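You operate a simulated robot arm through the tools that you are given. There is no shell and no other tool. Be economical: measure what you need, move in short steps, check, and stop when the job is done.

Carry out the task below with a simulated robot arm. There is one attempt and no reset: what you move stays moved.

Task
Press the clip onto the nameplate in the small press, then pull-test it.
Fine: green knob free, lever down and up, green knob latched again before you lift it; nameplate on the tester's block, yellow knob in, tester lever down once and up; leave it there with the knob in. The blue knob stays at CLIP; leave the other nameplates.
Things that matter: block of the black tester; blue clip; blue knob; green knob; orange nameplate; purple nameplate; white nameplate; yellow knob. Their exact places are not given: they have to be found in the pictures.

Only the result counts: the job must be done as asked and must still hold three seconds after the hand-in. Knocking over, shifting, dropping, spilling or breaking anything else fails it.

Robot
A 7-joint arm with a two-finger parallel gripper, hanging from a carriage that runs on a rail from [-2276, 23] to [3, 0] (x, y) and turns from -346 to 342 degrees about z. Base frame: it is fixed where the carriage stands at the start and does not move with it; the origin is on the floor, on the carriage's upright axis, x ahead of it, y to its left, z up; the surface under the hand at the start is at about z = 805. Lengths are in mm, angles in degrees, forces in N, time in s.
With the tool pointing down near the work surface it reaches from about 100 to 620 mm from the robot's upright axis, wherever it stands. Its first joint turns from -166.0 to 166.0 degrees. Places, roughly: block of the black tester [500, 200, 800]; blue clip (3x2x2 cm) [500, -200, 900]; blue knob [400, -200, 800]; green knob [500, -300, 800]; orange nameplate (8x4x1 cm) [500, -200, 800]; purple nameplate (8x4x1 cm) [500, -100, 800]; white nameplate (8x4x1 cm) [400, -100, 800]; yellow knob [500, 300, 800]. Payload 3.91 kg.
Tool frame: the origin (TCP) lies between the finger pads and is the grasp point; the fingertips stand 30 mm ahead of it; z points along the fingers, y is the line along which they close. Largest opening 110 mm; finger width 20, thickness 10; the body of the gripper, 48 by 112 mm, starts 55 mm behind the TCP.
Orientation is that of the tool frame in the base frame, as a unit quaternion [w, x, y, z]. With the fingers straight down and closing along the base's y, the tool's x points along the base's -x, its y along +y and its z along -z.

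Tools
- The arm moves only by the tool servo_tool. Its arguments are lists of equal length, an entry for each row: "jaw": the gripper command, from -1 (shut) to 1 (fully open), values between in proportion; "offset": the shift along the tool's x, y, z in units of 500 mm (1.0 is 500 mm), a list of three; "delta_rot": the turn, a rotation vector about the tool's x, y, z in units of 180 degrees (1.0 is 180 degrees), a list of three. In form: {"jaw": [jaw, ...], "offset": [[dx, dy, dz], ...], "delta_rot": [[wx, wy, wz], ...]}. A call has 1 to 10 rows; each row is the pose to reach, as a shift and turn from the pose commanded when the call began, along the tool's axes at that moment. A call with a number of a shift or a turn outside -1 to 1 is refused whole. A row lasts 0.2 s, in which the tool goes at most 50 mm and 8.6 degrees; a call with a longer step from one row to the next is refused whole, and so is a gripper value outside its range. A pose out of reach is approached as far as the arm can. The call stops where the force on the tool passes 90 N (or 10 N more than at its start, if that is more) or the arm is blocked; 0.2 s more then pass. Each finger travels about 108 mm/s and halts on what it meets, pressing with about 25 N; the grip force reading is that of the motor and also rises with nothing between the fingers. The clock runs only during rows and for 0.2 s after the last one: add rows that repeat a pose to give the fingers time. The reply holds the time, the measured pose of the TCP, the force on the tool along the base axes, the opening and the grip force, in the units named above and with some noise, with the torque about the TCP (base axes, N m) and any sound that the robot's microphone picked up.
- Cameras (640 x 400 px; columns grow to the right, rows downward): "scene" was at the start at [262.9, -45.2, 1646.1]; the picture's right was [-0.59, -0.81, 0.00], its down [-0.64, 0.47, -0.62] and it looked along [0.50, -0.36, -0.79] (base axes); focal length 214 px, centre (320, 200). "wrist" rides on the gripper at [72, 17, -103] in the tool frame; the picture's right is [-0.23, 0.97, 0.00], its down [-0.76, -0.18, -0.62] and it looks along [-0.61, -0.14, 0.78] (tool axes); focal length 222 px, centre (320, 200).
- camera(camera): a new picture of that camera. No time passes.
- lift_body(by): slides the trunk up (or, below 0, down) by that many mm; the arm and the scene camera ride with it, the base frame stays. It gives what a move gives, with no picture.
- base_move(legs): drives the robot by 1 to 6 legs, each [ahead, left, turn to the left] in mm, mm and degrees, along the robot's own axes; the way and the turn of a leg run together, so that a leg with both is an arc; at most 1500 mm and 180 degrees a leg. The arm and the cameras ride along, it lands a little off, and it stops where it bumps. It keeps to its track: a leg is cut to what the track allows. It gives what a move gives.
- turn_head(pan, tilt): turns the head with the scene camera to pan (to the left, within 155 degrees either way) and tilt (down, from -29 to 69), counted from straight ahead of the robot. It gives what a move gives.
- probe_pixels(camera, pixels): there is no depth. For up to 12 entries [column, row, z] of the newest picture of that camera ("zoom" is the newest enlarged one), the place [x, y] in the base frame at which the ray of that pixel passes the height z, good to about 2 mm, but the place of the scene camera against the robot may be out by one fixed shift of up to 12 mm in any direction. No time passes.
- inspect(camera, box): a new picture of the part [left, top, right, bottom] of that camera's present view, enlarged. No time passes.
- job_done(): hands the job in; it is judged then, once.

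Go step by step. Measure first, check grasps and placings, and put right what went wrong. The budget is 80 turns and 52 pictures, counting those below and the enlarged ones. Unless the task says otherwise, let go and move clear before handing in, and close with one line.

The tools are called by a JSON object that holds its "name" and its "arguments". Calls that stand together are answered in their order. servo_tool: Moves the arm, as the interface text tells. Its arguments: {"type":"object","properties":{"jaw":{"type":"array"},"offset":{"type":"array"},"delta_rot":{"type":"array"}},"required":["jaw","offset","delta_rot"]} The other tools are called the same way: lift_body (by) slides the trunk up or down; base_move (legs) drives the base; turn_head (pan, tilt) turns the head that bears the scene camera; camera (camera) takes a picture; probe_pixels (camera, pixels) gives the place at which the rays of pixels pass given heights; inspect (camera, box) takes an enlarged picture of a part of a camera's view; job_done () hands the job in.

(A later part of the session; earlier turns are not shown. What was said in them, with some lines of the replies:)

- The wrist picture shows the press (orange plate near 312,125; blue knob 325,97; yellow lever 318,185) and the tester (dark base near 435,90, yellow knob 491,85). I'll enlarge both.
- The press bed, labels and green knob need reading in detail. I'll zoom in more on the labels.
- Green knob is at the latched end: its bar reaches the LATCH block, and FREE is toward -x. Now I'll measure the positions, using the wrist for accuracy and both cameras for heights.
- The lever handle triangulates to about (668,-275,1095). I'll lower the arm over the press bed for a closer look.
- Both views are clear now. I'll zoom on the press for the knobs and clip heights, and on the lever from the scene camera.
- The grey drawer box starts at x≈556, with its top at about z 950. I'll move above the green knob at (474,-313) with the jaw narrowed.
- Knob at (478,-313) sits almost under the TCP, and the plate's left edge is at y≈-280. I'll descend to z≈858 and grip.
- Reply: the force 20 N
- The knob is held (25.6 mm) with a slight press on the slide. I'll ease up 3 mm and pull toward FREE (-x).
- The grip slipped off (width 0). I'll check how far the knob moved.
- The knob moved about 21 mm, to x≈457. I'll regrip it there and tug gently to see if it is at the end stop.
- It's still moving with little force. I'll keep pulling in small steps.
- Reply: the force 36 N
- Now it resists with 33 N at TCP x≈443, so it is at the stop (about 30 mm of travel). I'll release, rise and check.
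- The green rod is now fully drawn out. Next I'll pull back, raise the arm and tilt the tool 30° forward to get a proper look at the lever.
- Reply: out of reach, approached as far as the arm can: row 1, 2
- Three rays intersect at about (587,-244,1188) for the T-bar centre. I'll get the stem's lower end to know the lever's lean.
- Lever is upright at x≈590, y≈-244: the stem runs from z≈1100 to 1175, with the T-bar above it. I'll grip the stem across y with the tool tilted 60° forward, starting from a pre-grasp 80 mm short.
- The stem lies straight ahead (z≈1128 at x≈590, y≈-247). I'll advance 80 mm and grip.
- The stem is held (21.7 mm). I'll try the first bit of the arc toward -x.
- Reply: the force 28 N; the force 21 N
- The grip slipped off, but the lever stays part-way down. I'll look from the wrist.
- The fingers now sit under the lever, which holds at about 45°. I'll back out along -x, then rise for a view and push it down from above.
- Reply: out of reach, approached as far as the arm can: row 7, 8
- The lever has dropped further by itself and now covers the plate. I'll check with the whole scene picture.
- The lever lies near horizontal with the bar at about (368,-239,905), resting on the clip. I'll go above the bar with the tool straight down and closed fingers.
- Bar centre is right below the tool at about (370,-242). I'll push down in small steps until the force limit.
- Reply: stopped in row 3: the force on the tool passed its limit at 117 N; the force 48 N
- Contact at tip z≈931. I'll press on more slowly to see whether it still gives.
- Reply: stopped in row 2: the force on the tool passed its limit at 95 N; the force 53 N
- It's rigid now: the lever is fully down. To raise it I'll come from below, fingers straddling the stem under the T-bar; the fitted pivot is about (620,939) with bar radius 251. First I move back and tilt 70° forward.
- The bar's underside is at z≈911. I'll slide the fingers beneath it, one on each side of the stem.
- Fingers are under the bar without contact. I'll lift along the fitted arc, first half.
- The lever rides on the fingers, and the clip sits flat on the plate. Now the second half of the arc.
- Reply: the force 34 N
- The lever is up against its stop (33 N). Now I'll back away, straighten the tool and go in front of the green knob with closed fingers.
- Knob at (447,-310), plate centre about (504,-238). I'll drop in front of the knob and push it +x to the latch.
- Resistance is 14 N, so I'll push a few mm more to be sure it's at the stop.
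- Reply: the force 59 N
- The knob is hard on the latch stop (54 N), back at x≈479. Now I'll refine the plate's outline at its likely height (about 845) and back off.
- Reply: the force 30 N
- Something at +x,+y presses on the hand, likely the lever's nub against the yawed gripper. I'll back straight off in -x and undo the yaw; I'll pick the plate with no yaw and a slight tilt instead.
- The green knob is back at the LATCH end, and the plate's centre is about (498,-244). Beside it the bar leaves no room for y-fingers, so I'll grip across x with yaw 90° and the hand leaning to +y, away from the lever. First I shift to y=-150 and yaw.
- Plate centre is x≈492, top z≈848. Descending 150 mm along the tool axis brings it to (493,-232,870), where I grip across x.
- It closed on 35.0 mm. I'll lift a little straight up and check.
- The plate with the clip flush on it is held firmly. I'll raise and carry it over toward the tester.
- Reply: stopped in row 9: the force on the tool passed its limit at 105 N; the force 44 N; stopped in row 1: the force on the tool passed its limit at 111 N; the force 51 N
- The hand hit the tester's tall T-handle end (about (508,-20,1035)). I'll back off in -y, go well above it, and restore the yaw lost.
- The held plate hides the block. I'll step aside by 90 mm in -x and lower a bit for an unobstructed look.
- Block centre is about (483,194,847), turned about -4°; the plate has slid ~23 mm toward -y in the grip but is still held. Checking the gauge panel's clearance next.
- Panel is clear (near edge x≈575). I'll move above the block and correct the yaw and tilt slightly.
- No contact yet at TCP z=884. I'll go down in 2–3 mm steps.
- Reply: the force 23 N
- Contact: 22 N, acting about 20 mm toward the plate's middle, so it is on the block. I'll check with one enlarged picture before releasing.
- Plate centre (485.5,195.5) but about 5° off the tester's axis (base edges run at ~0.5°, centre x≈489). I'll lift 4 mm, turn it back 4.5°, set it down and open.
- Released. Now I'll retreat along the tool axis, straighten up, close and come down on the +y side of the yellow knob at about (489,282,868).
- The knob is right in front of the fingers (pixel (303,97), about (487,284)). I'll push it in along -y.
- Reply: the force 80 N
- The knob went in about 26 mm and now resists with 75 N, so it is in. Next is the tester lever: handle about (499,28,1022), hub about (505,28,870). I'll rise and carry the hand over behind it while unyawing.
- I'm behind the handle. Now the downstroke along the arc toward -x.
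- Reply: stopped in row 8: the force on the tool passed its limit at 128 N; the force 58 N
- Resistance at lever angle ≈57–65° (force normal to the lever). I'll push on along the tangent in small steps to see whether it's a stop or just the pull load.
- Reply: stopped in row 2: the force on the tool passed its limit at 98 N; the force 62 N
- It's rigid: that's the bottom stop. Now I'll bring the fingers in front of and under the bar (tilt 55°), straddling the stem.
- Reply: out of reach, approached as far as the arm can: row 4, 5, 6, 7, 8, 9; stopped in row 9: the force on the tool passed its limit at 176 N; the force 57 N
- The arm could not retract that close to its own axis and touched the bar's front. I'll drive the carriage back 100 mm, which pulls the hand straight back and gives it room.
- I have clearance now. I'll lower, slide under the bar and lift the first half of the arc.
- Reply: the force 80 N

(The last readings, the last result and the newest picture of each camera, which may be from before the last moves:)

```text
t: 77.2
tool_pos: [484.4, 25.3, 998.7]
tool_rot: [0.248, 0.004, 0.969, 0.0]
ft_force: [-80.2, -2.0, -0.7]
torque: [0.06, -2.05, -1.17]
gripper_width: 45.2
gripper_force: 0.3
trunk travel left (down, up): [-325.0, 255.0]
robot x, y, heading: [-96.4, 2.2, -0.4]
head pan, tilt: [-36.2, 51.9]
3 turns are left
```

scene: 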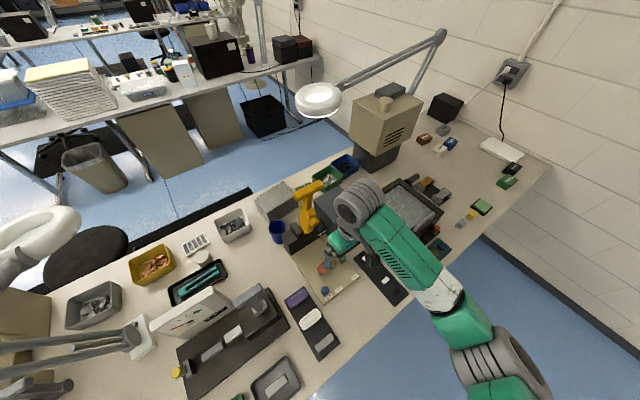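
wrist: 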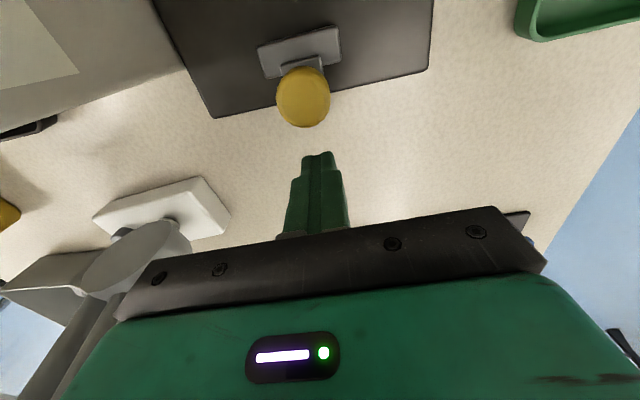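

The lever is firmly against its upper stop (80 N at x=484). I'll back away clear of everything.

{"name": "servo_tool", "arguments": {"jaw": [-0.18, -0.18, -0.18, -0.18, -0.18, -0.18], "offset": [[0.04, 0, -0.023], [0.11, 0, -0.064], [0.17, 0, -0.1], [0.225, 0, -0.13], [0.185, 0, -0.2], [0.145, 0, -0.269]], "delta_rot": [[0, 0, 0], [0, 0, 0], [0, 0, 0], [0, 0, 0], [0, 0, 0], [0, 0, 0]]}}

```text
t: 78.6
tool_pos: [372.0, 24.3, 1090.3]
tool_rot: [0.258, 0.005, 0.966, 0.0]
ft_force: [0.4, -1.0, 0.2]
torque: [-0.03, -0.02, -0.04]
gripper_width: 45.0
gripper_force: 0.0
trunk travel left (down, up): [-325.0, 255.0]
robot x, y, heading: [-96.4, 0.1, -0.3]
head pan, tilt: [-36.2, 51.9]
2 turns are left
```

The hand is clear, with no force on the tool, so I'm handing in.

{"name": "job_done", "arguments": {}}

```text
The job is handed in.
```

I handed the job in with every step done, but the tester steps are unconfirmed by picture because I'd run out: I judged the yellow knob going in and the tester lever going down and up by force alone. The clip is pressed flush, the green knob is latched again, and the nameplate is on the tester's block. On the way, the hand or the held plate hit the tester's lever handle (peak 111 N); in the pictures afterwards the tester's base still looked square, but I had no earlier measurement to compare it with.
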